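You operate a simulated robot arm through the tools that you are given. There is no shell and no other tool. Be economical: measure what you need, move in short steps, check, and stop when the job is done.

Carry out the task below with a simulated robot arm. There is one attempt and no reset: what you move stays moved.

TASK
Air-test the small red valve and put it on the mat for its result.
Fine: clamp it and test it once; HOLDS goes on GOOD, LEAKS on REWORK; leave the clamp open.
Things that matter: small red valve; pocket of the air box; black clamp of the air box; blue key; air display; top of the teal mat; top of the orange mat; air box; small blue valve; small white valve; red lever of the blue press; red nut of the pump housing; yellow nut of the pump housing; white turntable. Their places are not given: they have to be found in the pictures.

It is judged by the outcome, as a careful person would: the job done as asked, and still so three seconds after it is handed in. It fails if anything else is knocked over, pushed out of place, dropped, spilled or broken.

THE ROBOT
A 6-joint arm with a two-finger parallel gripper, fixed in place. Base frame: the origin is at the foot of the arm, x ahead of it, y to its left, z up; the work surface is at about z = 820. Lengths are in mm, angles in degrees, forces in N, time in s.
With the tool pointing down near the work surface it reaches from about 260 to 680 mm from the base axis. Its first joint turns from -66.0 to 66.0 degrees. Payload 2.9 kg.
Tool frame: the origin (TCP) lies between the finger pads and is the grasp point; the fingertips stand 30 mm ahead of it; z points along the fingers, y is the line along which they close. The gripper opens to 110 mm. The fingers are 20 mm wide and 10 mm thick; the gripper's body (48 by 112 mm) begins 55 mm behind the TCP.
Orientation is that of the tool frame in the base frame, as a unit quaternion [w, x, y, z]. With the fingers straight down and closing along the base's y, the tool's x points along the base's -x, its y along +y and its z along -z.

THE INTERFACE
- The arm moves only by the tool servo_tool. Its arguments are lists of equal length, an entry for each row: "delta_pos": the shift along the tool's x, y, z in units of 200 mm (1.0 is 200 mm), a list of three; "dr": the turn, a rotation vector about the tool's x, y, z in units of 45 degrees (1.0 is 45 degrees), a list of three; "fingers": the finger opening in mm, from 0 to 110. In form: {"delta_pos": [[dx, dy, dz], ...], "dr": [[rx, ry, rz], ...], "fingers": [fingers, ...]}. A call has 1 to 10 rows; each row is the pose to reach, as a shift and turn from the pose commanded when the call began, along the tool's axes at that moment. A call with a number of a shift or a turn outside -1 to 1 is refused whole. A row lasts 0.2 s, in which the tool goes at most 50 mm and 8.6 degrees; a call with a longer step from one row to the next is refused whole, and so is a gripper value outside its range. A pose out of reach is approached as far as the arm can. The call stops where the force on the tool passes 70 N (or 10 N more than at its start, if that is more) or the arm is blocked; 0.2 s more then pass. The fingers move at their own pace (about 108 mm/s each) and stop on an object; they squeeze with about 29 N. The grip force told is the motor's: it shows also when the fingers shut on nothing. Time passes only in rows, and 0.2 s behind the last, so rows that repeat a pose let the fingers close. It gives the time, the measured TCP pose, the force on the tool (base axes), the opening and the grip force at its end, in the units of the frame above (readings bear some noise).
- Cameras (640 x 400 px; columns grow to the right, rows downward): "scene" is fixed at [65.2, 414.5, 1416.2]; the picture's right is [-0.88, -0.47, 0.00], its down [-0.21, 0.39, -0.90] and it looks along [0.42, -0.79, -0.44] (base axes); focal length 336 px, centre (320, 200). "wrist" rides on the gripper at [-36, 0, -57] in the tool frame; the picture's right is [0.00, -1.00, 0.00], its down [0.97, 0.00, -0.24] and it looks along [0.24, 0.00, 0.97] (tool axes); focal length 218 px, centre (320, 200).
- grab_frame(camera): a new picture of that camera. No time passes.
- pixel_to_xyz(camera, pixels): for up to 12 pixels [column, row] of the newest picture of that camera ("zoom" is the newest enlarged one), the place [x, y, z] in the base frame of the surface seen there, good to about 2 mm, but the place of the scene camera against the robot may be out by one fixed shift of up to 25 mm in any direction. No time passes.
- close_up(camera, box): a new picture of the part [left, top, right, bottom] of that camera's present view, enlarged. No time passes.
- sign_off(): hands the job in; it is judged then, once.

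Work in short steps. Measure before you move; look again where a grasp or a placing could have gone wrong, and mend it. You have 80 turns and 46 pictures in all, the two below and enlarged ones among them. Open the gripper and draw the arm clear of the work before you hand the job in, unless the task says otherwise; then end with one line.

The tools are called after "Request:" as name(argument=value, ...) on one line, values as JSON. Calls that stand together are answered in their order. servo_tool: Moves the arm, as the interface text tells. Its arguments: {"type":"object","properties":{"delta_pos":{"type":"array","items":{"type":"array","items":{"type":"number"}}},"dr":{"type":"array","items":{"type":"array","items":{"type":"number"}}},"fingers":{"type":"array","items":{"type":"number"}}},"required":["delta_pos","dr","fingers"]} The other tools are called the same way: grab_frame (camera) takes a picture; pixel_to_xyz (camera, pixels) gives the place of the surface under pixels of a picture; close_up (camera, box) takes an enlarged picture of a part of a camera's view; sign_off () hands the job in.

At the start:

```text
clock: 0.0
eef_pos: [415.3, -9.3, 1240.1]
orientation: [0.0, 0.0, 1.0, 0.0]
ft_force: [0.1, 0.3, -0.1]
opening: 109.9
gripper_force: 0.0
```

scene: 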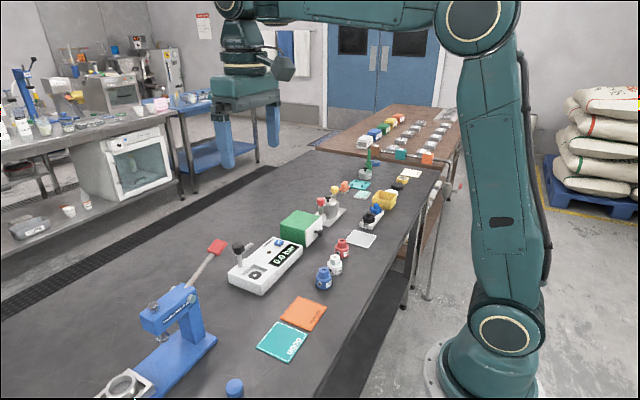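
wrist: 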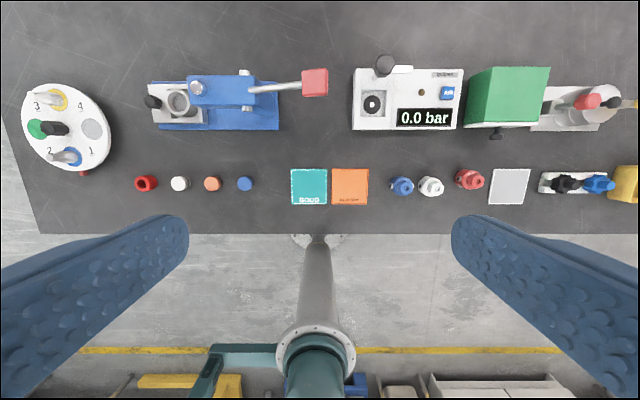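

The wrist view shows the air box around (408,98), the red valve at (470,180), and the mats at (309,186) and (350,186). I'll zoom in and measure.

Request:
close_up(camera="wrist", box=[340, 40, 500, 210])

Request:
close_up(camera="scene", box=[210, 180, 370, 300])

Request:
pixel_to_xyz(camera="wrist", pixels=[[470, 178], [431, 186], [401, 186], [372, 104], [384, 64], [447, 92], [309, 186], [350, 186], [421, 91], [360, 90], [470, 150], [390, 90]])

```text
2.35 times, centred on (420, 125) of wrist
```

zoom: 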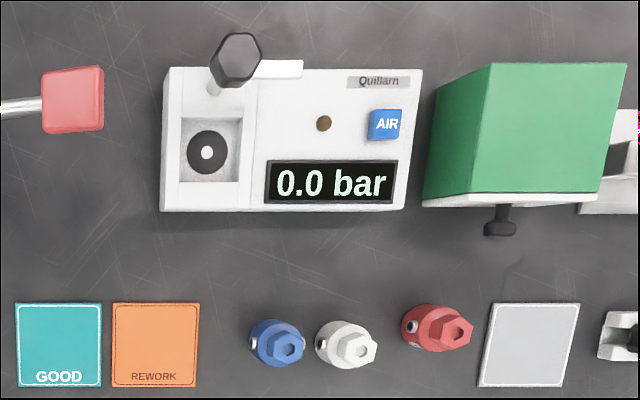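

```text
3.33 times, centred on (290, 240) of scene
```

zoom: 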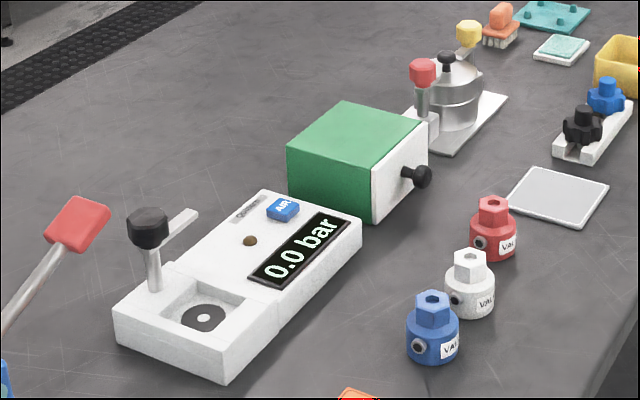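

```text
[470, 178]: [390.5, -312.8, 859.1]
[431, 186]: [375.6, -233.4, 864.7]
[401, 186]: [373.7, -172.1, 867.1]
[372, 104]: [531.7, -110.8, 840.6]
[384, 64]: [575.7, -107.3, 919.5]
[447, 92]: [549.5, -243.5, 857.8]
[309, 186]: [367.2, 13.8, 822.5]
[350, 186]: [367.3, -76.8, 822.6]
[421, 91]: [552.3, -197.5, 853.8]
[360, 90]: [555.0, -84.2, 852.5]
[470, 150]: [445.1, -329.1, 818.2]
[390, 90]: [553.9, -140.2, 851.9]
```

I'll move nearer, above the box, to study the clamp and pocket.

Request:
servo_tool(delta_pos=[[-0.06, -0.1, 0.158], [-0.12, -0.2, 0.316], [-0.18, -0.3, 0.475], [-0.24, -0.4, 0.633], [-0.3, -0.5, 0.79], [-0.35, -0.6, 0.95]], dr=[[0, 0, 0], [0, 0, 0], [0, 0, 0], [0, 0, 0], [0, 0, 0], [0, 0, 0]], fingers=[110, 110, 110, 110, 110, 110])

Request:
grab_frame(camera="wrist")

```text
clock: 1.4
eef_pos: [486.2, -131.3, 1049.2]
orientation: [0.0, 0.0, 1.0, -0.001]
ft_force: [-0.7, 0.6, -0.6]
opening: 110.1
gripper_force: 0.1
```

```text
41 pictures are left
```

wrist: 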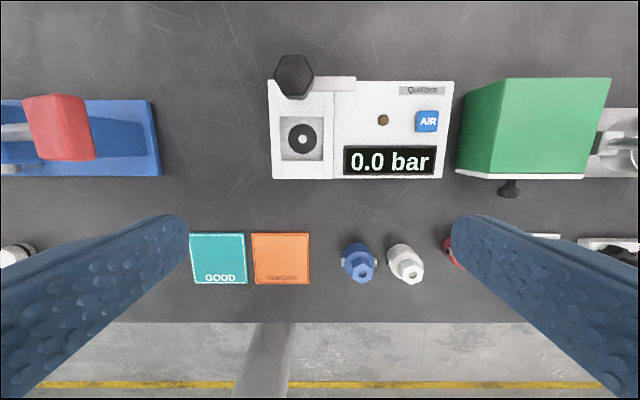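

Now measure pocket, clamp arm, knob and key more finely.

Request:
close_up(camera="wrist", box=[250, 40, 470, 190])

Request:
pixel_to_xyz(camera="wrist", pixels=[[294, 76], [325, 84], [352, 84], [302, 139], [282, 120], [322, 120], [282, 158], [322, 158], [428, 121], [276, 140], [315, 98], [310, 139]])

Request:
close_up(camera="scene", box=[220, 220, 310, 300])

```text
2.67 times, centred on (360, 115) of wrist
```

zoom: 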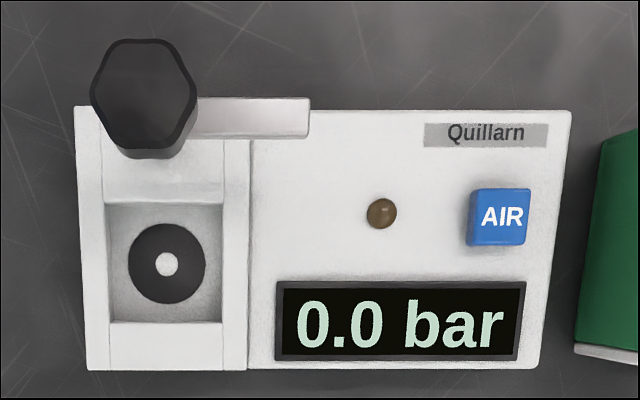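

```text
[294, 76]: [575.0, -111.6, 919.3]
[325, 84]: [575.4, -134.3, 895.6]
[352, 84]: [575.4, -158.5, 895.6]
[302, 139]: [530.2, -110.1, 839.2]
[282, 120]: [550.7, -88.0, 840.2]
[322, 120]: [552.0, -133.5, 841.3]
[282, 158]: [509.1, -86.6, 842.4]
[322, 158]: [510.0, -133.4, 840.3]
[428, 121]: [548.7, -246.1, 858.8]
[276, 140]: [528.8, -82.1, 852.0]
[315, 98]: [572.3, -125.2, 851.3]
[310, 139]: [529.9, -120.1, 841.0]
```

```text
5.00 times, centred on (265, 260) of scene
```

zoom: 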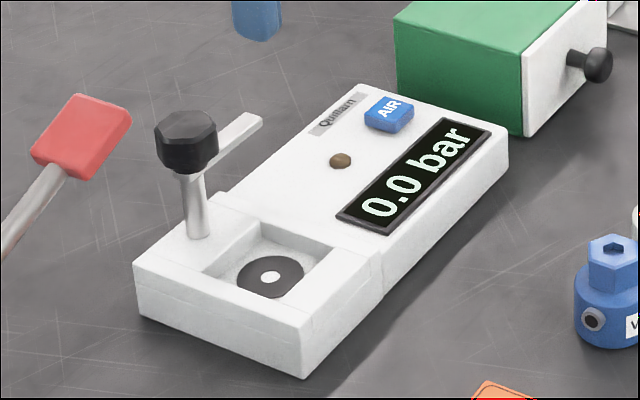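

Pocket is ~46×42 mm, centre (530,-110), floor 840, rim 852; clamp arm at z 895 pivots at (575,-111), to be swung 90° over the pocket. Next I move above the red valve for a closer look.

Request:
servo_tool(delta_pos=[[0.1, -0.18, 0.05], [0.2, -0.36, 0.1], [0.3, -0.54, 0.15], [0.4, -0.73, 0.2], [0.48, -0.91, 0.25], [0.48, -0.91, 0.25]], dr=[[0, 0, 0], [0, 0, 0], [0, 0, 0], [0, 0, 0], [0, 0, 0], [0, 0, 0]], fingers=[110, 110, 110, 110, 110, 110])

Request:
grab_frame(camera="wrist")

Request:
close_up(camera="scene", box=[310, 220, 370, 300])

```text
clock: 2.8
eef_pos: [390.3, -310.9, 998.6]
orientation: [0.0, 0.0, 1.0, 0.001]
ft_force: [-0.5, 0.3, 0.5]
opening: 110.0
gripper_force: 0.0
```

```text
38 pictures are left
```

wrist: 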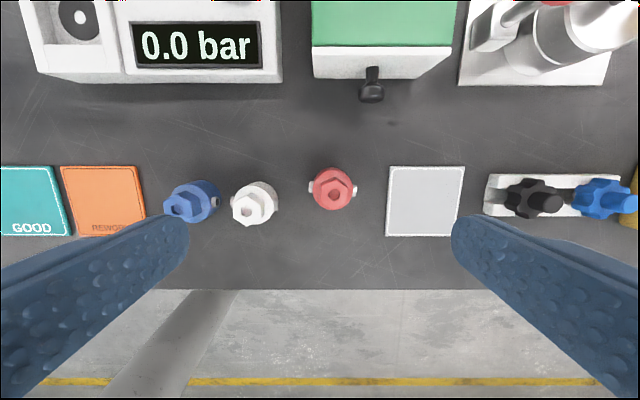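

```text
5.00 times, centred on (340, 260) of scene
```

zoom: 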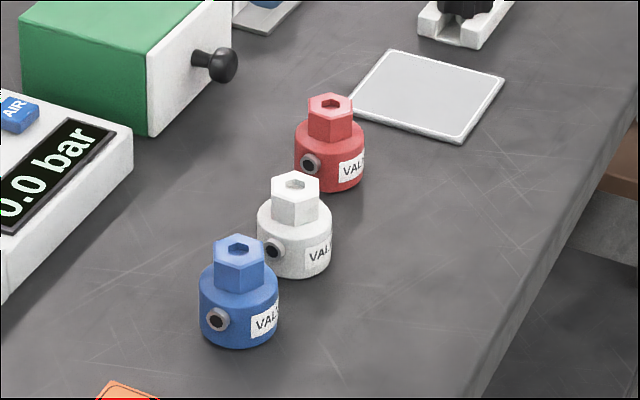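

Request:
close_up(camera="wrist", box=[290, 150, 380, 220])

Request:
pixel_to_xyz(camera="wrist", pixels=[[335, 189], [323, 182], [347, 184], [318, 176], [345, 205], [340, 171], [331, 207], [352, 200], [310, 187], [355, 189]])

```text
5.71 times, centred on (335, 185) of wrist
```

zoom: 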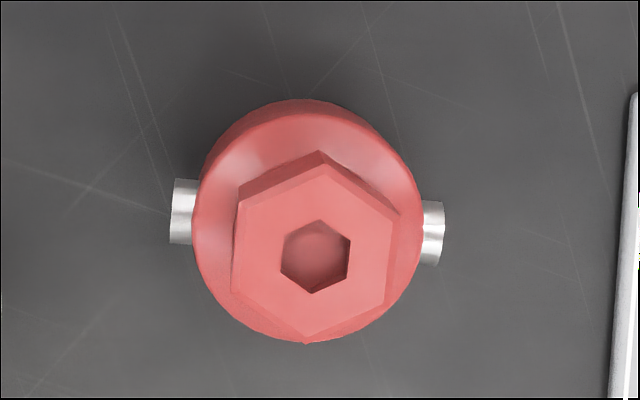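

```text
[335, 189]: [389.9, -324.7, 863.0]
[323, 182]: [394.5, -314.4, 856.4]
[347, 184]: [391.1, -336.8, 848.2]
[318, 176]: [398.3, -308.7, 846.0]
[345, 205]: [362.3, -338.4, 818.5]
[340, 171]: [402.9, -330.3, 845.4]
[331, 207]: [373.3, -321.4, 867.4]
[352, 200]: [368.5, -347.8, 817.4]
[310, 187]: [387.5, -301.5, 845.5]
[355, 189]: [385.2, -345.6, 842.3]
```

Hex on top (z 845–867, flats facing ±y, turned ~4°), centre about (385.5,-323.5). I descend with fingers at 60 and the tips just above the body shoulder.

Request:
servo_tool(delta_pos=[[0.024, -0.063, 0.2], [0.024, -0.063, 0.4], [0.024, -0.063, 0.5], [0.024, -0.063, 0.603], [0.024, -0.063, 0.603]], dr=[[0, 0, 0.09], [0, 0, 0.09], [0, 0, 0.09], [0, 0, 0.09], [0, 0, 0.09]], fingers=[60, 60, 60, 60, 60])

Request:
grab_frame(camera="wrist")

```text
clock: 4.0
eef_pos: [387.0, -324.2, 877.6]
orientation: [0.0, 0.036, 0.999, 0.0]
ft_force: [-0.4, 0.1, -0.9]
opening: 59.8
gripper_force: 0.1
```

```text
35 pictures are left
```

wrist: 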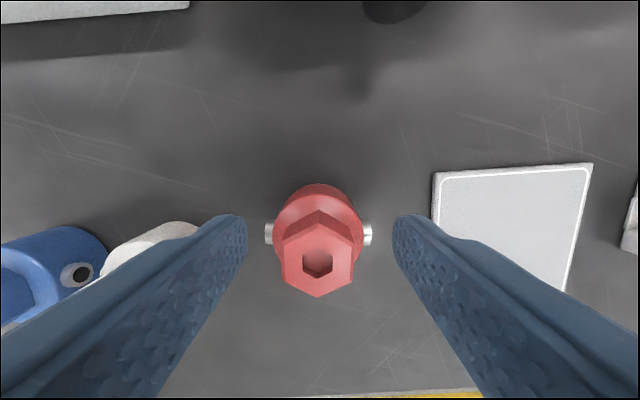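

Hex is centred between the fingers and square to them; close.

Request:
servo_tool(delta_pos=[[0, 0, 0], [0, 0, 0], [0, 0, 0]], dr=[[0, 0, 0], [0, 0, 0], [0, 0, 0]], fingers=[10, 10, 10])

```text
clock: 4.8
eef_pos: [385.8, -324.5, 877.7]
orientation: [0.0, 0.036, 0.999, 0.001]
ft_force: [0.7, 0.4, -0.6]
opening: 38.7
gripper_force: 29.2
```

Opening stopped at 38.7, wider than the hex estimate; look.

Request:
close_up(camera="wrist", box=[220, 160, 420, 320])

Request:
close_up(camera="scene", box=[310, 200, 390, 270])

```text
2.50 times, centred on (320, 240) of wrist
```

zoom: 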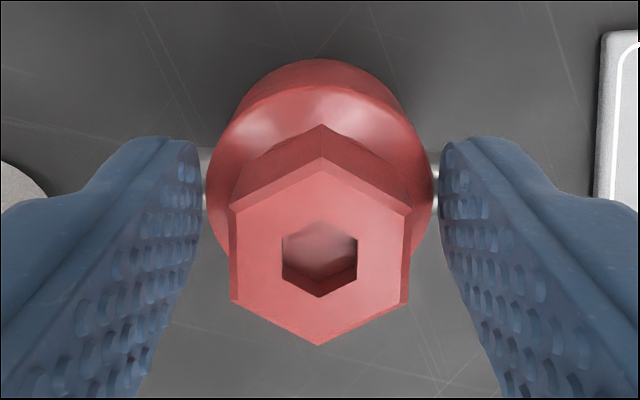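

```text
5.71 times, centred on (350, 235) of scene
```

zoom: 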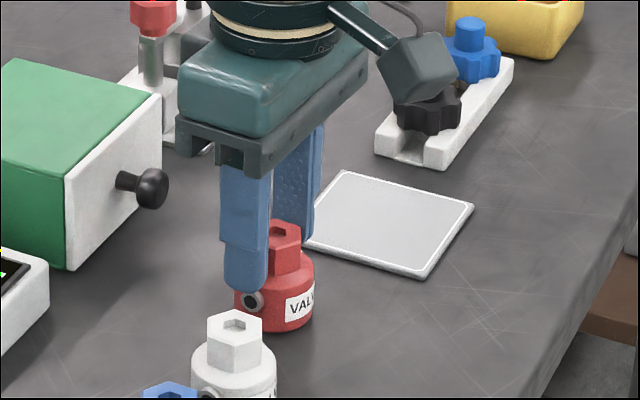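

The tips caught the body's upper edge. I reopen, rise 6 mm, and close on the hex.

Request:
servo_tool(delta_pos=[[0, 0, 0], [0, 0, -0.03], [0, 0, -0.03], [0, 0, -0.03], [0, 0, -0.03], [0, 0, -0.03]], dr=[[0, 0, 0], [0, 0, 0], [0, 0, 0], [0, 0, 0], [0, 0, 0], [0, 0, 0]], fingers=[55, 55, 55, 10, 10, 10])

Request:
close_up(camera="wrist", box=[220, 160, 420, 320])

```text
clock: 6.2
eef_pos: [386.6, -324.5, 884.8]
orientation: [-0.001, 0.035, 0.999, 0.0]
ft_force: [-0.5, -0.7, 2.5]
opening: 25.8
gripper_force: 29.1
```

```text
2.50 times, centred on (320, 240) of wrist
```

zoom: 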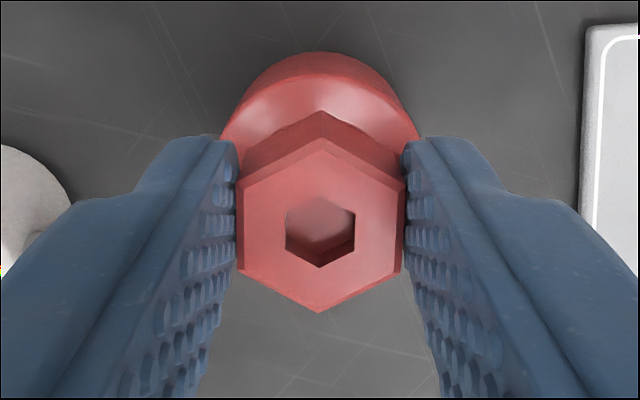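

Firm grip on the hex (25.8). Lift straight up 80 mm, then turn back square to the base axes.

Request:
servo_tool(delta_pos=[[0, 0, -0.1], [0, 0, -0.25], [0, 0, -0.4], [0, 0, -0.4]], dr=[[0, 0, 0], [0, 0, 0], [0, 0, -0.09], [0, 0, -0.09]], fingers=[10, 10, 10, 10])

```text
clock: 7.2
eef_pos: [386.5, -323.9, 964.8]
orientation: [-0.001, -0.001, 1.0, 0.0]
ft_force: [-0.5, 0.1, -0.7]
opening: 25.8
gripper_force: 29.4
```

Request:
servo_tool(delta_pos=[[-0.1, 0.2, 0], [-0.2, 0.4, 0], [-0.3, 0.6, 0], [-0.4, 0.8, 0], [-0.5, 0.98, 0], [-0.5, 0.98, 0]], dr=[[0, 0, 0], [0, 0, 0], [0, 0, 0], [0, 0, 0], [0, 0, 0], [0, 0, 0]], fingers=[10, 10, 10, 10, 10, 10])

Request:
grab_frame(camera="wrist")

```text
clock: 8.6
eef_pos: [484.1, -128.2, 963.3]
orientation: [0.0, 0.001, 1.0, 0.001]
ft_force: [0.1, 0.2, -0.7]
opening: 25.6
gripper_force: 29.0
```

```text
31 pictures are left
```

wrist: 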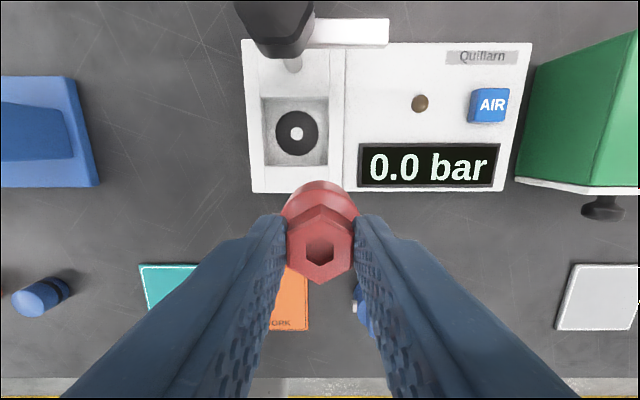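

Request:
close_up(camera="wrist", box=[240, 80, 360, 200])

Request:
pixel_to_xyz(camera="wrist", pixels=[[297, 133], [285, 118], [310, 118], [270, 110], [320, 155], [320, 110], [268, 155], [256, 130], [336, 130], [290, 180]])

```text
3.33 times, centred on (300, 140) of wrist
```

zoom: 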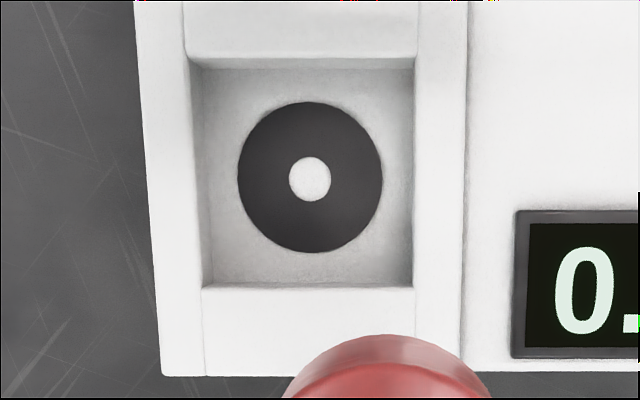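

```text
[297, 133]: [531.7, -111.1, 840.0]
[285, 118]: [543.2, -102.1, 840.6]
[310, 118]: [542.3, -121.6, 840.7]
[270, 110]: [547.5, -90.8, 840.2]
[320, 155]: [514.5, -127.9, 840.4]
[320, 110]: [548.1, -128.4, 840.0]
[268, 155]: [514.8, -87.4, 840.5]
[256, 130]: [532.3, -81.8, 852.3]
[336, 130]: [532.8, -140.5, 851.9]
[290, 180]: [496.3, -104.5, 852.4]
```

Pocket is 50 mm square, centred near (531,-110.5); ports span ~47 mm, so y alignment matters. I lower slightly in front of the pocket with y aligned and check symmetry about column 320.

Request:
servo_tool(delta_pos=[[0, 0.088, 0.07], [0, 0.088, 0.13], [0, 0.088, 0.13]], dr=[[0, 0, 0], [0, 0, 0], [0, 0, 0]], fingers=[10, 10, 10])

Request:
close_up(camera="wrist", box=[240, 60, 400, 280])

```text
clock: 9.4
eef_pos: [483.9, -109.8, 939.1]
orientation: [0.0, 0.0, 1.0, 0.0]
ft_force: [0.3, -0.3, -1.2]
opening: 25.3
gripper_force: 29.0
```

```text
1.82 times, centred on (320, 170) of wrist
```

zoom: 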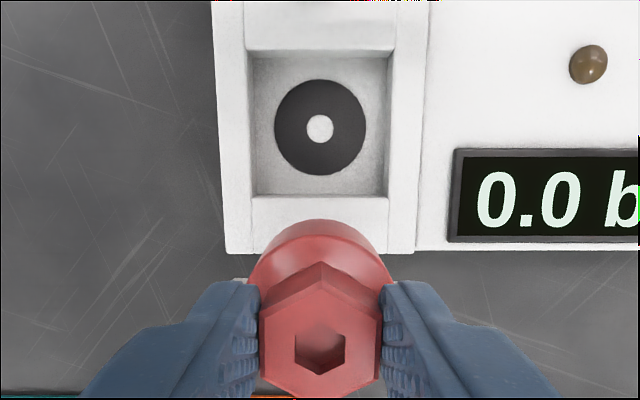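

Ring centre is at column 320, exactly aligned. Move +47 mm in x above the pocket, then lower to just above the floor.

Request:
servo_tool(delta_pos=[[-0.12, 0, 0], [-0.237, 0, 0], [-0.237, 0, 0.07], [-0.237, 0, 0.12], [-0.237, 0, 0.15], [-0.237, 0, 0.165], [-0.237, 0, 0.165]], dr=[[0, 0, 0], [0, 0, 0], [0, 0, 0], [0, 0, 0], [0, 0, 0], [0, 0, 0], [0, 0, 0]], fingers=[10, 10, 10, 10, 10, 10, 10])

Request:
close_up(camera="wrist", box=[220, 120, 420, 280])

Request:
close_up(camera="scene", box=[220, 210, 310, 300])

```text
clock: 11.0
eef_pos: [532.4, -108.0, 906.7]
orientation: [0.001, -0.001, 1.0, 0.001]
ft_force: [-2.7, -2.1, 8.8]
opening: 26.0
gripper_force: 28.8
```

```text
2.50 times, centred on (320, 200) of wrist
```

zoom: 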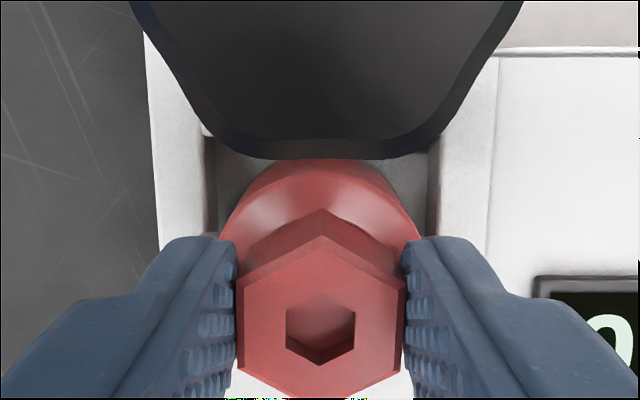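

```text
4.44 times, centred on (265, 255) of scene
```

zoom: 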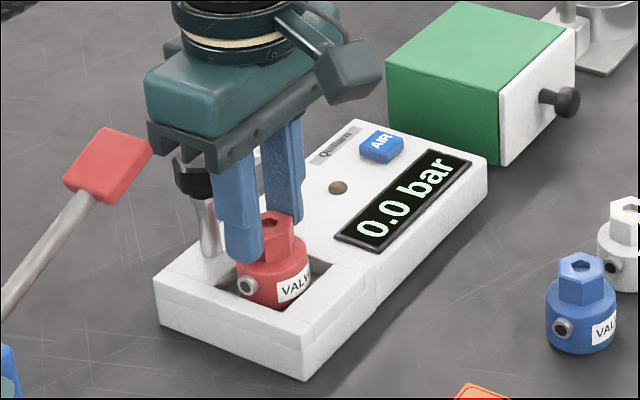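

Contact at ~9 N near the expected floor height; check the valve's height by measuring its top and body.

Request:
grab_frame(camera="wrist")

Request:
pixel_to_xyz(camera="wrist", pixels=[[300, 235], [340, 240], [320, 190], [300, 192], [340, 192], [268, 180], [375, 180], [310, 265]])

Request:
close_up(camera="scene", box=[250, 240, 300, 290])

```text
26 pictures are left
```

wrist: 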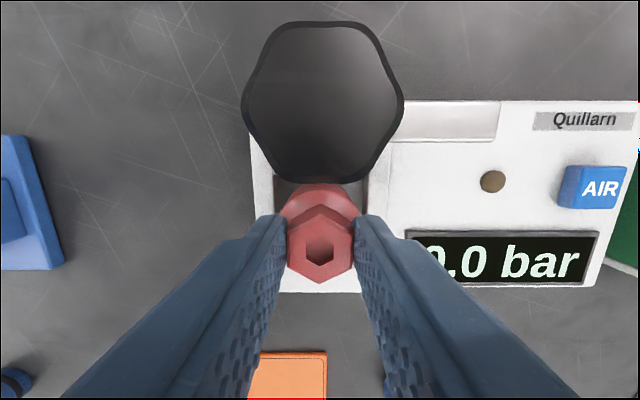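

```text
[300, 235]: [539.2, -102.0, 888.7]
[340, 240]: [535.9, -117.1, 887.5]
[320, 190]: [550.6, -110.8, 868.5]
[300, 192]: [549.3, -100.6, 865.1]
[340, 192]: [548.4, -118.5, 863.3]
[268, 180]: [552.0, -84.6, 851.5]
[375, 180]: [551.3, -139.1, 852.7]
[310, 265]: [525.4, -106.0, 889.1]
```

```text
8.00 times, centred on (275, 265) of scene
```

zoom: 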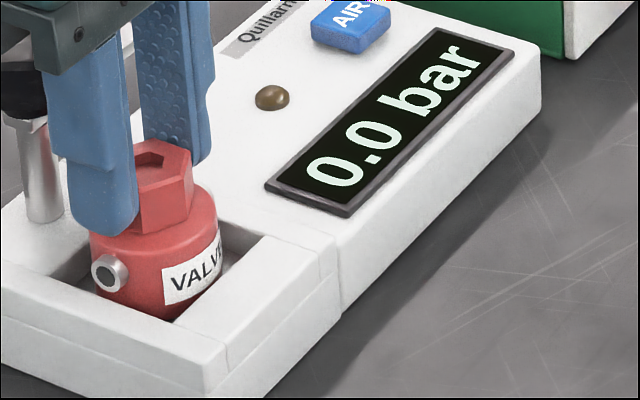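

Top at ~888 matches seating on the pocket floor (840+48). Press 1 mm, open, and rise.

Request:
servo_tool(delta_pos=[[0, 0, 0.006], [0, 0, 0.006], [0, 0, 0.006], [0, 0, -0.15], [0, 0, -0.38], [0.2, 0, -0.48], [0.2, 0, -0.48]], dr=[[0, 0, 0], [0, 0, 0], [0, 0, 0], [0, 0, 0], [0, 0, 0], [0, 0, 0], [0, 0, 0]], fingers=[10, 50, 50, 50, 50, 50, 50])

Request:
grab_frame(camera="wrist")

```text
clock: 12.6
eef_pos: [495.4, -110.4, 999.3]
orientation: [0.0, 0.0, 1.0, 0.0]
ft_force: [-1.1, -0.4, -1.0]
opening: 50.0
gripper_force: 0.0
```

```text
24 pictures are left
```

wrist: 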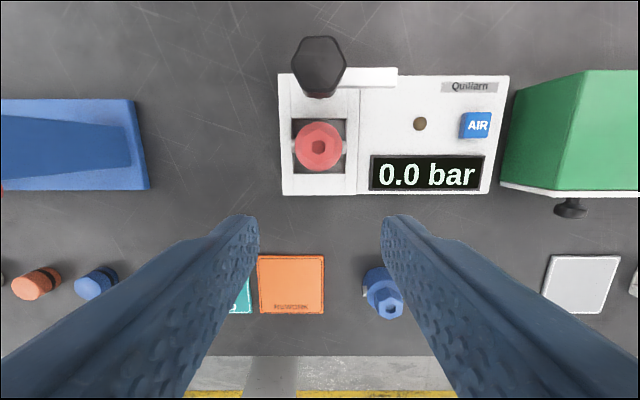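

Request:
close_up(camera="wrist", box=[270, 25, 410, 205])

Request:
pixel_to_xyz(camera="wrist", pixels=[[319, 63], [300, 60], [338, 60], [319, 42], [319, 82], [355, 76], [319, 135], [310, 122], [394, 78], [325, 92]])

```text
2.22 times, centred on (340, 115) of wrist
```

zoom: 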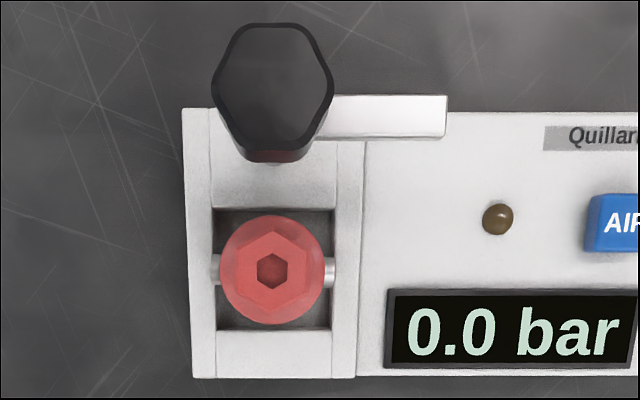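

```text
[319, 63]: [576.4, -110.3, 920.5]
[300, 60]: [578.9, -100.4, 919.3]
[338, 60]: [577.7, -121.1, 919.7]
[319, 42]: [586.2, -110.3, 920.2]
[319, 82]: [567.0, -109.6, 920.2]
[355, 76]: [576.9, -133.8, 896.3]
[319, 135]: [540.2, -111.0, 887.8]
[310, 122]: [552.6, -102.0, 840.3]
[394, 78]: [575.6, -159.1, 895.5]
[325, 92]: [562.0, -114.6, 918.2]
```

Valve is seated squarely in the pocket. Knob centre (575.6,-110), top 920, flats facing ±x; I rotate the tool −30° to match a flat pair, move over the knob and descend around it.

Request:
servo_tool(delta_pos=[[-0.1, 0, 0], [-0.2, 0, 0], [-0.3, 0, 0], [-0.4, 0.002, 0], [-0.4, 0.002, 0.15], [-0.4, 0.002, 0.28], [-0.4, 0.002, 0.34], [-0.4, 0.002, 0.34]], dr=[[0, 0, -0.167], [0, 0, -0.333], [0, 0, -0.5], [0, 0, -0.667], [0, 0, -0.667], [0, 0, -0.667], [0, 0, -0.667], [0, 0, -0.667]], fingers=[60, 60, 60, 60, 60, 60, 60, 60])

Request:
grab_frame(camera="wrist")

```text
clock: 14.4
eef_pos: [572.1, -108.3, 934.6]
orientation: [0.0, -0.259, 0.966, 0.0]
ft_force: [-0.1, -0.2, -0.7]
opening: 60.0
gripper_force: 0.0
```

```text
22 pictures are left
```

wrist: 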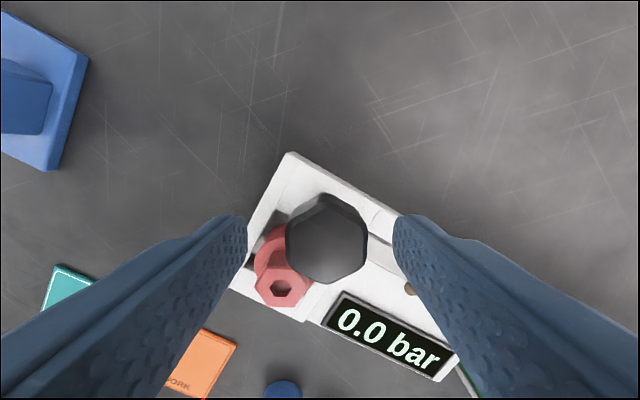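

Flats align with the fingers; the arm may still be settling, so I hold for a moment and re-read.

Request:
servo_tool(delta_pos=[[0, 0, 0], [0, 0, 0]], dr=[[0, 0, 0], [0, 0, 0]], fingers=[60, 60])

Request:
close_up(camera="wrist", box=[220, 160, 420, 320])

```text
clock: 15.0
eef_pos: [572.8, -108.2, 933.9]
orientation: [0.001, -0.259, 0.966, 0.0]
ft_force: [-0.5, 1.0, -0.9]
opening: 60.0
gripper_force: 0.0
```

```text
2.50 times, centred on (320, 240) of wrist
```

zoom: 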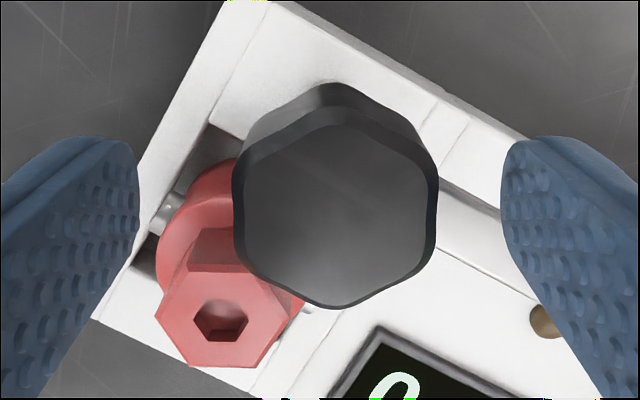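

Knob centre lies about (-2.2,-2.3) mm off in the tool frame; correct, descend 3 mm, and close.

Request:
servo_tool(delta_pos=[[-0.011, -0.0115, 0.012], [-0.011, -0.0115, 0.012], [-0.011, -0.0115, 0.012], [-0.011, -0.0115, 0.012]], dr=[[0, 0, 0], [0, 0, 0], [0, 0, 0], [0, 0, 0]], fingers=[60, 20, 20, 20])

```text
clock: 16.0
eef_pos: [575.6, -109.2, 929.6]
orientation: [0.0, -0.259, 0.966, 0.0]
ft_force: [0.2, -0.8, 1.8]
opening: 29.4
gripper_force: 44.7
```

Gripped at 29.4 mm across the flats. Turn +45° (clockwise from above).

Request:
servo_tool(delta_pos=[[0, 0, 0], [0, 0, 0], [0, 0, 0], [0, 0, 0], [0, 0, 0], [0, 0, 0], [0, 0, 0]], dr=[[0, 0, 0.167], [0, 0, 0.333], [0, 0, 0.5], [0, 0, 0.667], [0, 0, 0.833], [0, 0, 1.0], [0, 0, 1.0]], fingers=[20, 20, 20, 20, 20, 20, 20])

Request:
grab_frame(camera="wrist")

```text
clock: 17.6
eef_pos: [575.5, -109.9, 930.7]
orientation: [-0.002, 0.131, 0.991, 0.0]
ft_force: [-5.1, 7.3, -11.3]
opening: 29.1
gripper_force: 44.6
```

```text
20 pictures are left
```

wrist: 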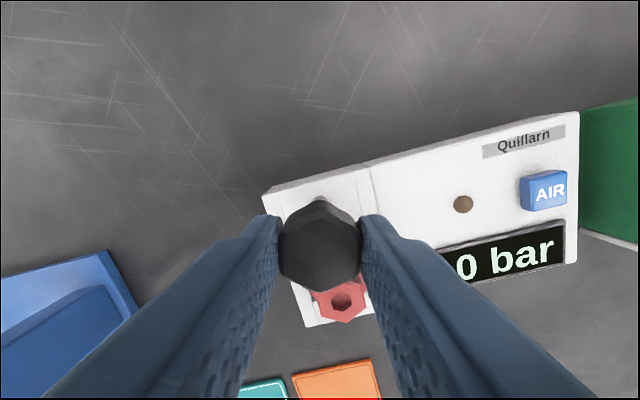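

Knob turned with the tool; −11 N in z hints the clamp screws down a bit. Check in the scene view.

Request:
close_up(camera="scene", box=[220, 220, 300, 290])

```text
5.71 times, centred on (260, 255) of scene
```

zoom: 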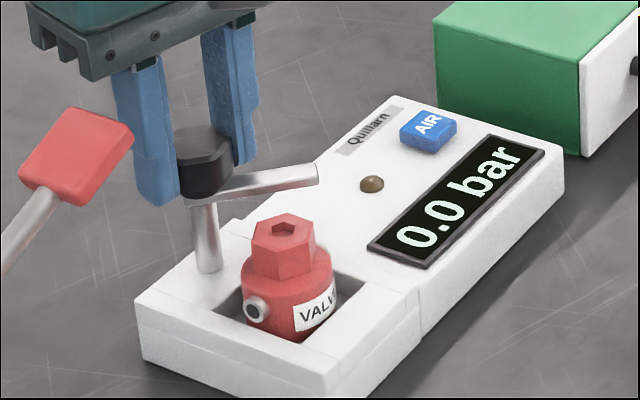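

The arm has swung about half way toward the valve. Turn another 45°.

Request:
servo_tool(delta_pos=[[0, 0, 0], [0, 0, 0], [0, 0, 0], [0, 0, 0], [0, 0, 0], [0, 0, 0], [0, 0, 0]], dr=[[0, 0, 0.167], [0, 0, 0.333], [0, 0, 0.5], [0, 0, 0.667], [0, 0, 0.833], [0, 0, 1.0], [0, 0, 1.0]], fingers=[20, 20, 20, 20, 20, 20, 20])

Request:
close_up(camera="scene", box=[220, 220, 300, 290])

```text
clock: 19.2
eef_pos: [576.0, -112.7, 931.7]
orientation: [0.0, 0.5, 0.866, -0.001]
ft_force: [-12.9, 4.1, -9.2]
opening: 29.4
gripper_force: 44.6
```

```text
5.71 times, centred on (260, 255) of scene
```

zoom: 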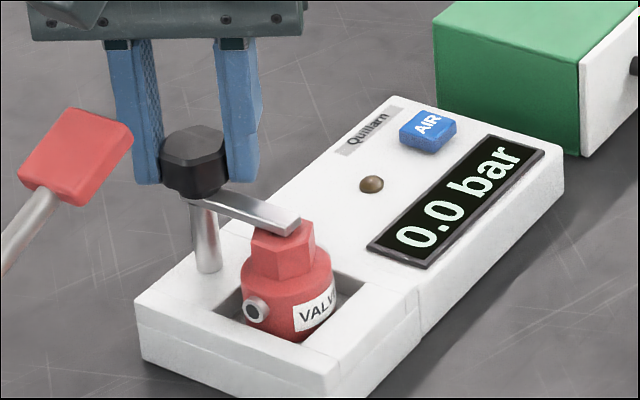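

The arm now lies over the valve. Release, rise, and check from above.

Request:
servo_tool(delta_pos=[[0, 0, 0], [0, 0, 0], [0, 0, -0.15], [0, 0, -0.35], [0, 0, -0.5], [0, 0, -0.5]], dr=[[0, 0, 0], [0, 0, 0], [0, 0, 0], [0, 0, 0], [0, 0, 0], [0, 0, 0]], fingers=[60, 60, 60, 60, 60, 60])

Request:
grab_frame(camera="wrist")

```text
clock: 20.6
eef_pos: [575.5, -109.9, 1029.1]
orientation: [0.0, 0.5, 0.866, 0.0]
ft_force: [-0.1, 0.1, -1.0]
opening: 60.2
gripper_force: 0.1
```

```text
17 pictures are left
```

wrist: 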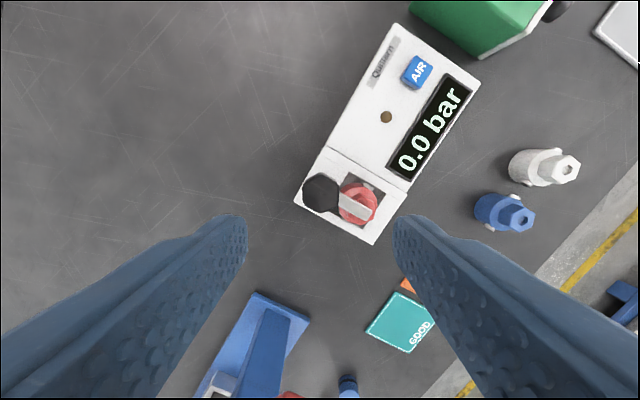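

Request:
close_up(camera="wrist", box=[280, 130, 420, 250])

Request:
pixel_to_xyz(camera="wrist", pixels=[[320, 193], [345, 203], [355, 206], [366, 212], [368, 195], [417, 71]])

```text
3.33 times, centred on (350, 190) of wrist
```

zoom: 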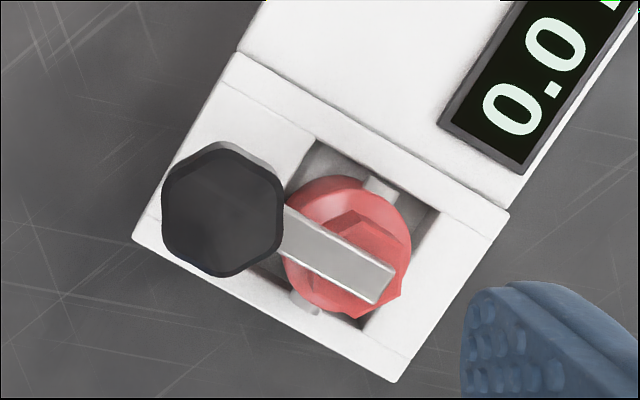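

```text
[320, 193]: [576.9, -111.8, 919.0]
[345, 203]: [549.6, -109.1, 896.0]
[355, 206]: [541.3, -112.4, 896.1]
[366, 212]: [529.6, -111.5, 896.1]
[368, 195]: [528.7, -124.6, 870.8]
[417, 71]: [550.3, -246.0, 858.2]
```

The clamp arm now lies exactly along −x over the valve (end at (529,-111.5), z 896). Next is the blue key at (549.8,-245.7,858); turn the tool back and move above it with fingers closed.

Request:
pixel_to_xyz(camera="wrist", pixels=[[470, 25], [440, 10], [500, 20]])

Request:
servo_tool(delta_pos=[[0, 0, 0], [0, 0, 0], [0, 0, 0], [0, 0, 0], [0, 0, 0], [0, 0, 0], [0, 0, 0]], dr=[[0, 0, -0.167], [0, 0, -0.333], [0, 0, -0.5], [0, 0, -0.667], [0, 0, -0.833], [0, 0, -1.0], [0, 0, -1.0]], fingers=[0, 0, 0, 0, 0, 0, 0])

Request:
servo_tool(delta_pos=[[-0.012, -0.17, 0], [-0.025, -0.34, 0], [-0.037, -0.51, 0], [-0.05, -0.6885, 0.1], [-0.05, -0.6885, 0.3], [-0.05, -0.6885, 0.3], [-0.05, -0.6885, 0.3]], dr=[[0, 0, -0.167], [0, 0, -0.333], [0, 0, -0.333], [0, 0, -0.333], [0, 0, -0.333], [0, 0, -0.333], [0, 0, -0.333]], fingers=[0, 0, 0, 0, 0, 0, 0])

Request:
grab_frame(camera="wrist")

```text
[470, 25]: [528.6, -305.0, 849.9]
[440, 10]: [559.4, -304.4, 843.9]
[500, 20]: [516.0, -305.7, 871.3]
```

```text
clock: 22.2
eef_pos: [576.2, -110.3, 1031.0]
orientation: [0.0, 0.13, 0.991, 0.0]
ft_force: [-0.1, -0.5, 0.4]
opening: 0.1
gripper_force: 29.1
```

```text
clock: 23.8
eef_pos: [547.1, -242.6, 974.3]
orientation: [0.0, 0.001, 1.0, 0.0]
ft_force: [0.5, 0.1, -1.1]
opening: 0.1
gripper_force: 29.1
```

```text
15 pictures are left
```

wrist: 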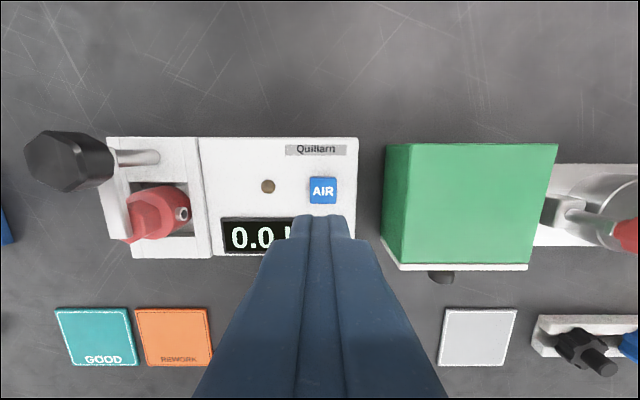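

Key is 1.6 mm ahead and 2 mm right of the TCP. Lower and press ~4 mm, watching the force.

Request:
servo_tool(delta_pos=[[-0.008, -0.01, 0.2], [-0.008, -0.01, 0.36], [-0.008, -0.01, 0.41], [-0.008, -0.01, 0.43], [-0.008, -0.01, 0.44], [-0.008, -0.01, 0.45], [-0.008, -0.01, 0.45]], dr=[[0, 0, 0], [0, 0, 0], [0, 0, 0], [0, 0, 0], [0, 0, 0], [0, 0, 0], [0, 0, 0]], fingers=[0, 0, 0, 0, 0, 0, 0])

Request:
close_up(camera="scene", box=[220, 220, 320, 300])

```text
clock: 25.4
eef_pos: [552.0, -248.8, 883.9]
orientation: [0.001, 0.001, 1.0, -0.001]
ft_force: [-1.6, 0.5, 10.9]
opening: 0.0
gripper_force: 29.0
```

```text
5.00 times, centred on (270, 260) of scene
```

zoom: 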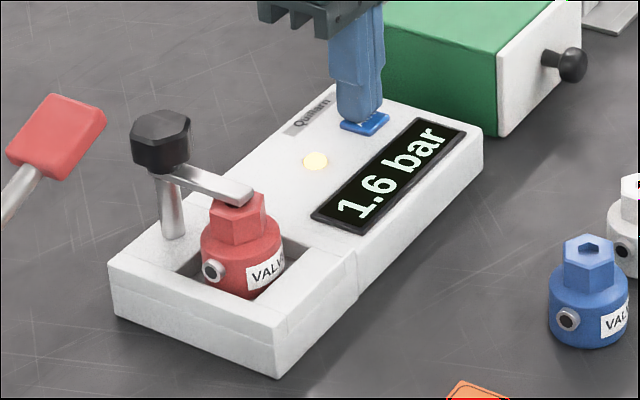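

The key is pressed: display 1.6 bar, lamp lit. Rise off the key and wait for the result.

Request:
servo_tool(delta_pos=[[0, 0, -0.1], [0, 0, -0.3], [0, 0, -0.5], [0, 0, -0.6], [0, 0, -0.6], [0, 0, -0.6], [0, 0, -0.6], [0, 0, -0.6], [0, 0, -0.6], [0, 0, -0.6]], dr=[[0, 0, 0], [0, 0, 0], [0, 0, 0], [0, 0, 0], [0, 0, 0], [0, 0, 0], [0, 0, 0], [0, 0, 0], [0, 0, 0], [0, 0, 0]], fingers=[0, 0, 0, 0, 0, 0, 0, 0, 0, 0])

Request:
close_up(camera="scene", box=[220, 220, 320, 300])

```text
clock: 27.6
eef_pos: [550.2, -248.7, 1004.0]
orientation: [-0.001, 0.0, 1.0, 0.0]
ft_force: [0.5, 0.6, 0.6]
opening: 0.0
gripper_force: 29.4
```

```text
5.00 times, centred on (270, 260) of scene
```

zoom: 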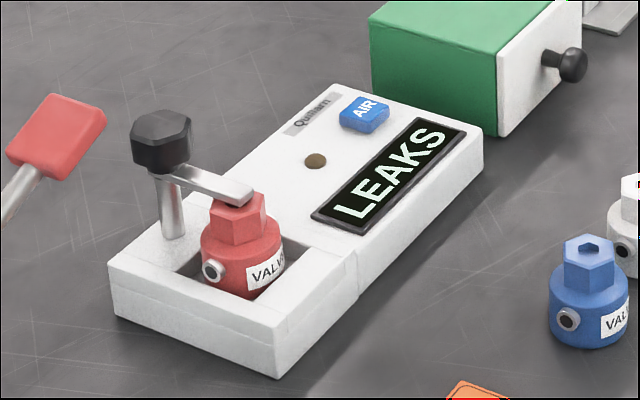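

Result: LEAKS → REWORK (orange). Lamp is off, so now reopen the clamp: return above the knob, turned to +60°.

Request:
servo_tool(delta_pos=[[-0.02, 0.115, 0], [-0.04, 0.23, 0], [-0.06, 0.345, 0], [-0.08, 0.46, 0], [-0.105, 0.575, 0], [-0.127, 0.6935, 0], [-0.127, 0.6935, 0]], dr=[[0, 0, 0.167], [0, 0, 0.333], [0, 0, 0.5], [0, 0, 0.667], [0, 0, 0.833], [0, 0, 1.0], [0, 0, 1.0]], fingers=[60, 60, 60, 60, 60, 60, 60])

Request:
servo_tool(delta_pos=[[0, 0, 0], [0, 0, 0], [0, 0, 0.1], [0, 0, 0.2], [0, 0, 0.2], [0, 0, 0.2]], dr=[[0, 0, 0.167], [0, 0, 0.333], [0, 0, 0.333], [0, 0, 0.333], [0, 0, 0.333], [0, 0, 0.333]], fingers=[60, 60, 60, 60, 60, 60])

Request:
close_up(camera="wrist", box=[220, 140, 420, 300])

```text
clock: 29.2
eef_pos: [578.0, -109.9, 1001.7]
orientation: [0.0, 0.384, 0.923, 0.0]
ft_force: [0.3, -0.5, -0.3]
opening: 60.1
gripper_force: 0.1
```

```text
clock: 30.6
eef_pos: [577.5, -108.7, 962.6]
orientation: [0.0, 0.5, 0.866, 0.0]
ft_force: [0.3, 0.0, -0.1]
opening: 60.0
gripper_force: 0.0
```

```text
2.50 times, centred on (320, 220) of wrist
```

zoom: 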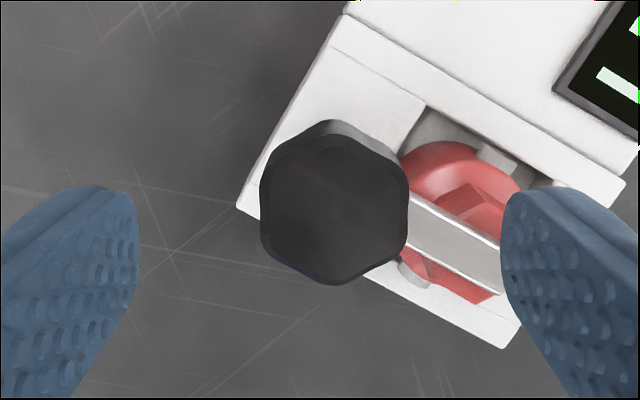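

Knob is ~2.7 mm off along tool −y; correct, descend to z 930.5 (tips above the arm), and close.

Request:
servo_tool(delta_pos=[[0.004, -0.0135, 0.05], [0.004, -0.0135, 0.12], [0.004, -0.0135, 0.158], [0.004, -0.0135, 0.158], [0.004, -0.0135, 0.158], [0.004, -0.0135, 0.158]], dr=[[0, 0, 0], [0, 0, 0], [0, 0, 0], [0, 0, 0], [0, 0, 0], [0, 0, 0]], fingers=[60, 60, 60, 20, 20, 20])

Request:
servo_tool(delta_pos=[[0, 0, 0], [0, 0, 0], [0, 0, 0], [0, 0, 0], [0, 0, 0], [0, 0, 0], [0, 0, 0]], dr=[[0, 0, -0.167], [0, 0, -0.333], [0, 0, -0.5], [0, 0, -0.667], [0, 0, -0.833], [0, 0, -1.0], [0, 0, -1.0]], fingers=[20, 20, 20, 20, 20, 20, 20])

```text
clock: 32.0
eef_pos: [574.4, -109.6, 931.6]
orientation: [0.0, 0.499, 0.866, 0.0]
ft_force: [4.9, 1.3, -1.7]
opening: 29.5
gripper_force: 45.0
```

```text
clock: 33.6
eef_pos: [573.9, -110.2, 930.0]
orientation: [0.0, 0.129, 0.992, -0.001]
ft_force: [10.8, 1.3, -2.1]
opening: 29.4
gripper_force: 45.0
```

Turned back 45° without trouble; turn the other 45°, then release and rise.

Request:
servo_tool(delta_pos=[[0, 0, 0], [0, 0, 0], [0, 0, 0], [0, 0, 0], [0, 0, 0], [0, 0, 0], [0, 0, 0]], dr=[[0, 0, -0.167], [0, 0, -0.333], [0, 0, -0.5], [0, 0, -0.667], [0, 0, -0.833], [0, 0, -1.0], [0, 0, -1.0]], fingers=[20, 20, 20, 20, 20, 20, 20])

Request:
servo_tool(delta_pos=[[0, 0, 0], [0, 0, 0], [0, 0, -0.1], [0, 0, -0.25], [0, 0, -0.35], [0, 0, -0.35]], dr=[[0, 0, 0], [0, 0, 0], [0, 0, 0], [0, 0, 0], [0, 0, 0], [0, 0, 0]], fingers=[60, 60, 60, 60, 60, 60])

Request:
grab_frame(camera="wrist")

```text
clock: 35.2
eef_pos: [574.6, -109.3, 930.6]
orientation: [-0.001, -0.26, 0.966, 0.0]
ft_force: [2.5, 4.8, -1.1]
opening: 29.4
gripper_force: 44.7
```

```text
clock: 36.6
eef_pos: [573.6, -112.2, 999.1]
orientation: [0.0, -0.259, 0.966, 0.0]
ft_force: [0.2, -0.6, -0.1]
opening: 60.1
gripper_force: 0.0
```

```text
11 pictures are left
```

wrist: 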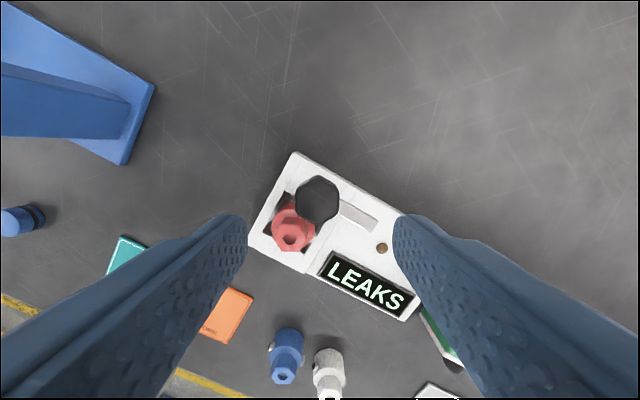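

Clamp is open again. Turn the tool square and back off to x≈498 to view the valve before grasping.

Request:
servo_tool(delta_pos=[[0.08, 0.05, 0], [0.16, 0.1, 0], [0.24, 0.15, 0], [0.322, 0.192, 0], [0.322, 0.192, 0], [0.322, 0.192, 0]], dr=[[0, 0, 0.167], [0, 0, 0.333], [0, 0, 0.5], [0, 0, 0.667], [0, 0, 0.667], [0, 0, 0.667]], fingers=[50, 50, 50, 50, 50, 50])

Request:
close_up(camera="wrist", box=[250, 30, 410, 220])

```text
clock: 38.0
eef_pos: [499.5, -110.4, 997.6]
orientation: [0.0, 0.001, 1.0, 0.001]
ft_force: [0.2, 0.0, -0.3]
opening: 49.9
gripper_force: 0.1
```

```text
2.11 times, centred on (330, 125) of wrist
```

zoom: 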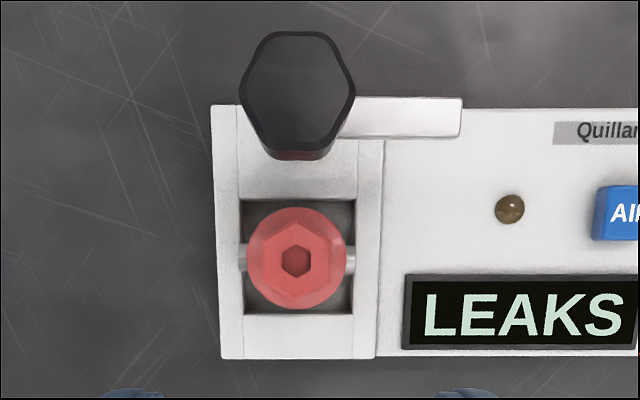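

Valve centre (530,-110), still square. Move above it, descend to z≈905.5 and grip the hex.

Request:
servo_tool(delta_pos=[[-0.153, 0.003, 0], [-0.153, 0.003, 0.2], [-0.153, 0.003, 0.35], [-0.153, 0.003, 0.43], [-0.153, 0.003, 0.46], [-0.153, 0.003, 0.46], [-0.153, 0.003, 0.46], [-0.153, 0.003, 0.46], [-0.153, 0.003, 0.46]], dr=[[0, 0, 0], [0, 0, 0], [0, 0, 0], [0, 0, 0], [0, 0, 0], [0, 0, 0], [0, 0, 0], [0, 0, 0], [0, 0, 0]], fingers=[50, 50, 50, 50, 50, 50, 10, 10, 10])

```text
clock: 40.0
eef_pos: [530.3, -108.1, 908.0]
orientation: [0.0, 0.0, 1.0, 0.001]
ft_force: [0.2, 0.1, 0.5]
opening: 25.6
gripper_force: 29.0
```

Gripped (25.6). Lift 70 mm and carry toward the orange mat at (367,-77).

Request:
servo_tool(delta_pos=[[0, 0, -0.15], [0, 0, -0.35], [0.2, 0.04, -0.35], [0.4, 0.08, -0.35], [0.6, 0.12, -0.35], [0.7, 0.157, -0.35], [0.7, 0.157, -0.35]], dr=[[0, 0, 0], [0, 0, 0], [0, 0, 0], [0, 0, 0], [0, 0, 0], [0, 0, 0], [0, 0, 0]], fingers=[10, 10, 10, 10, 10, 10, 10])

Request:
grab_frame(camera="wrist")

```text
clock: 41.6
eef_pos: [390.3, -78.3, 976.7]
orientation: [0.0, 0.0, 1.0, 0.0]
ft_force: [0.3, -0.3, -1.0]
opening: 25.7
gripper_force: 29.1
```

```text
9 pictures are left
```

wrist: 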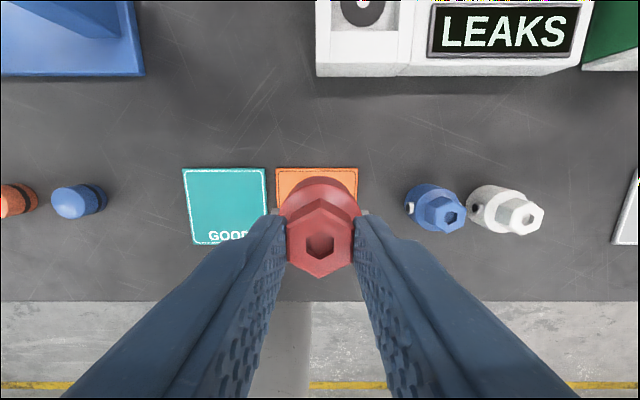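

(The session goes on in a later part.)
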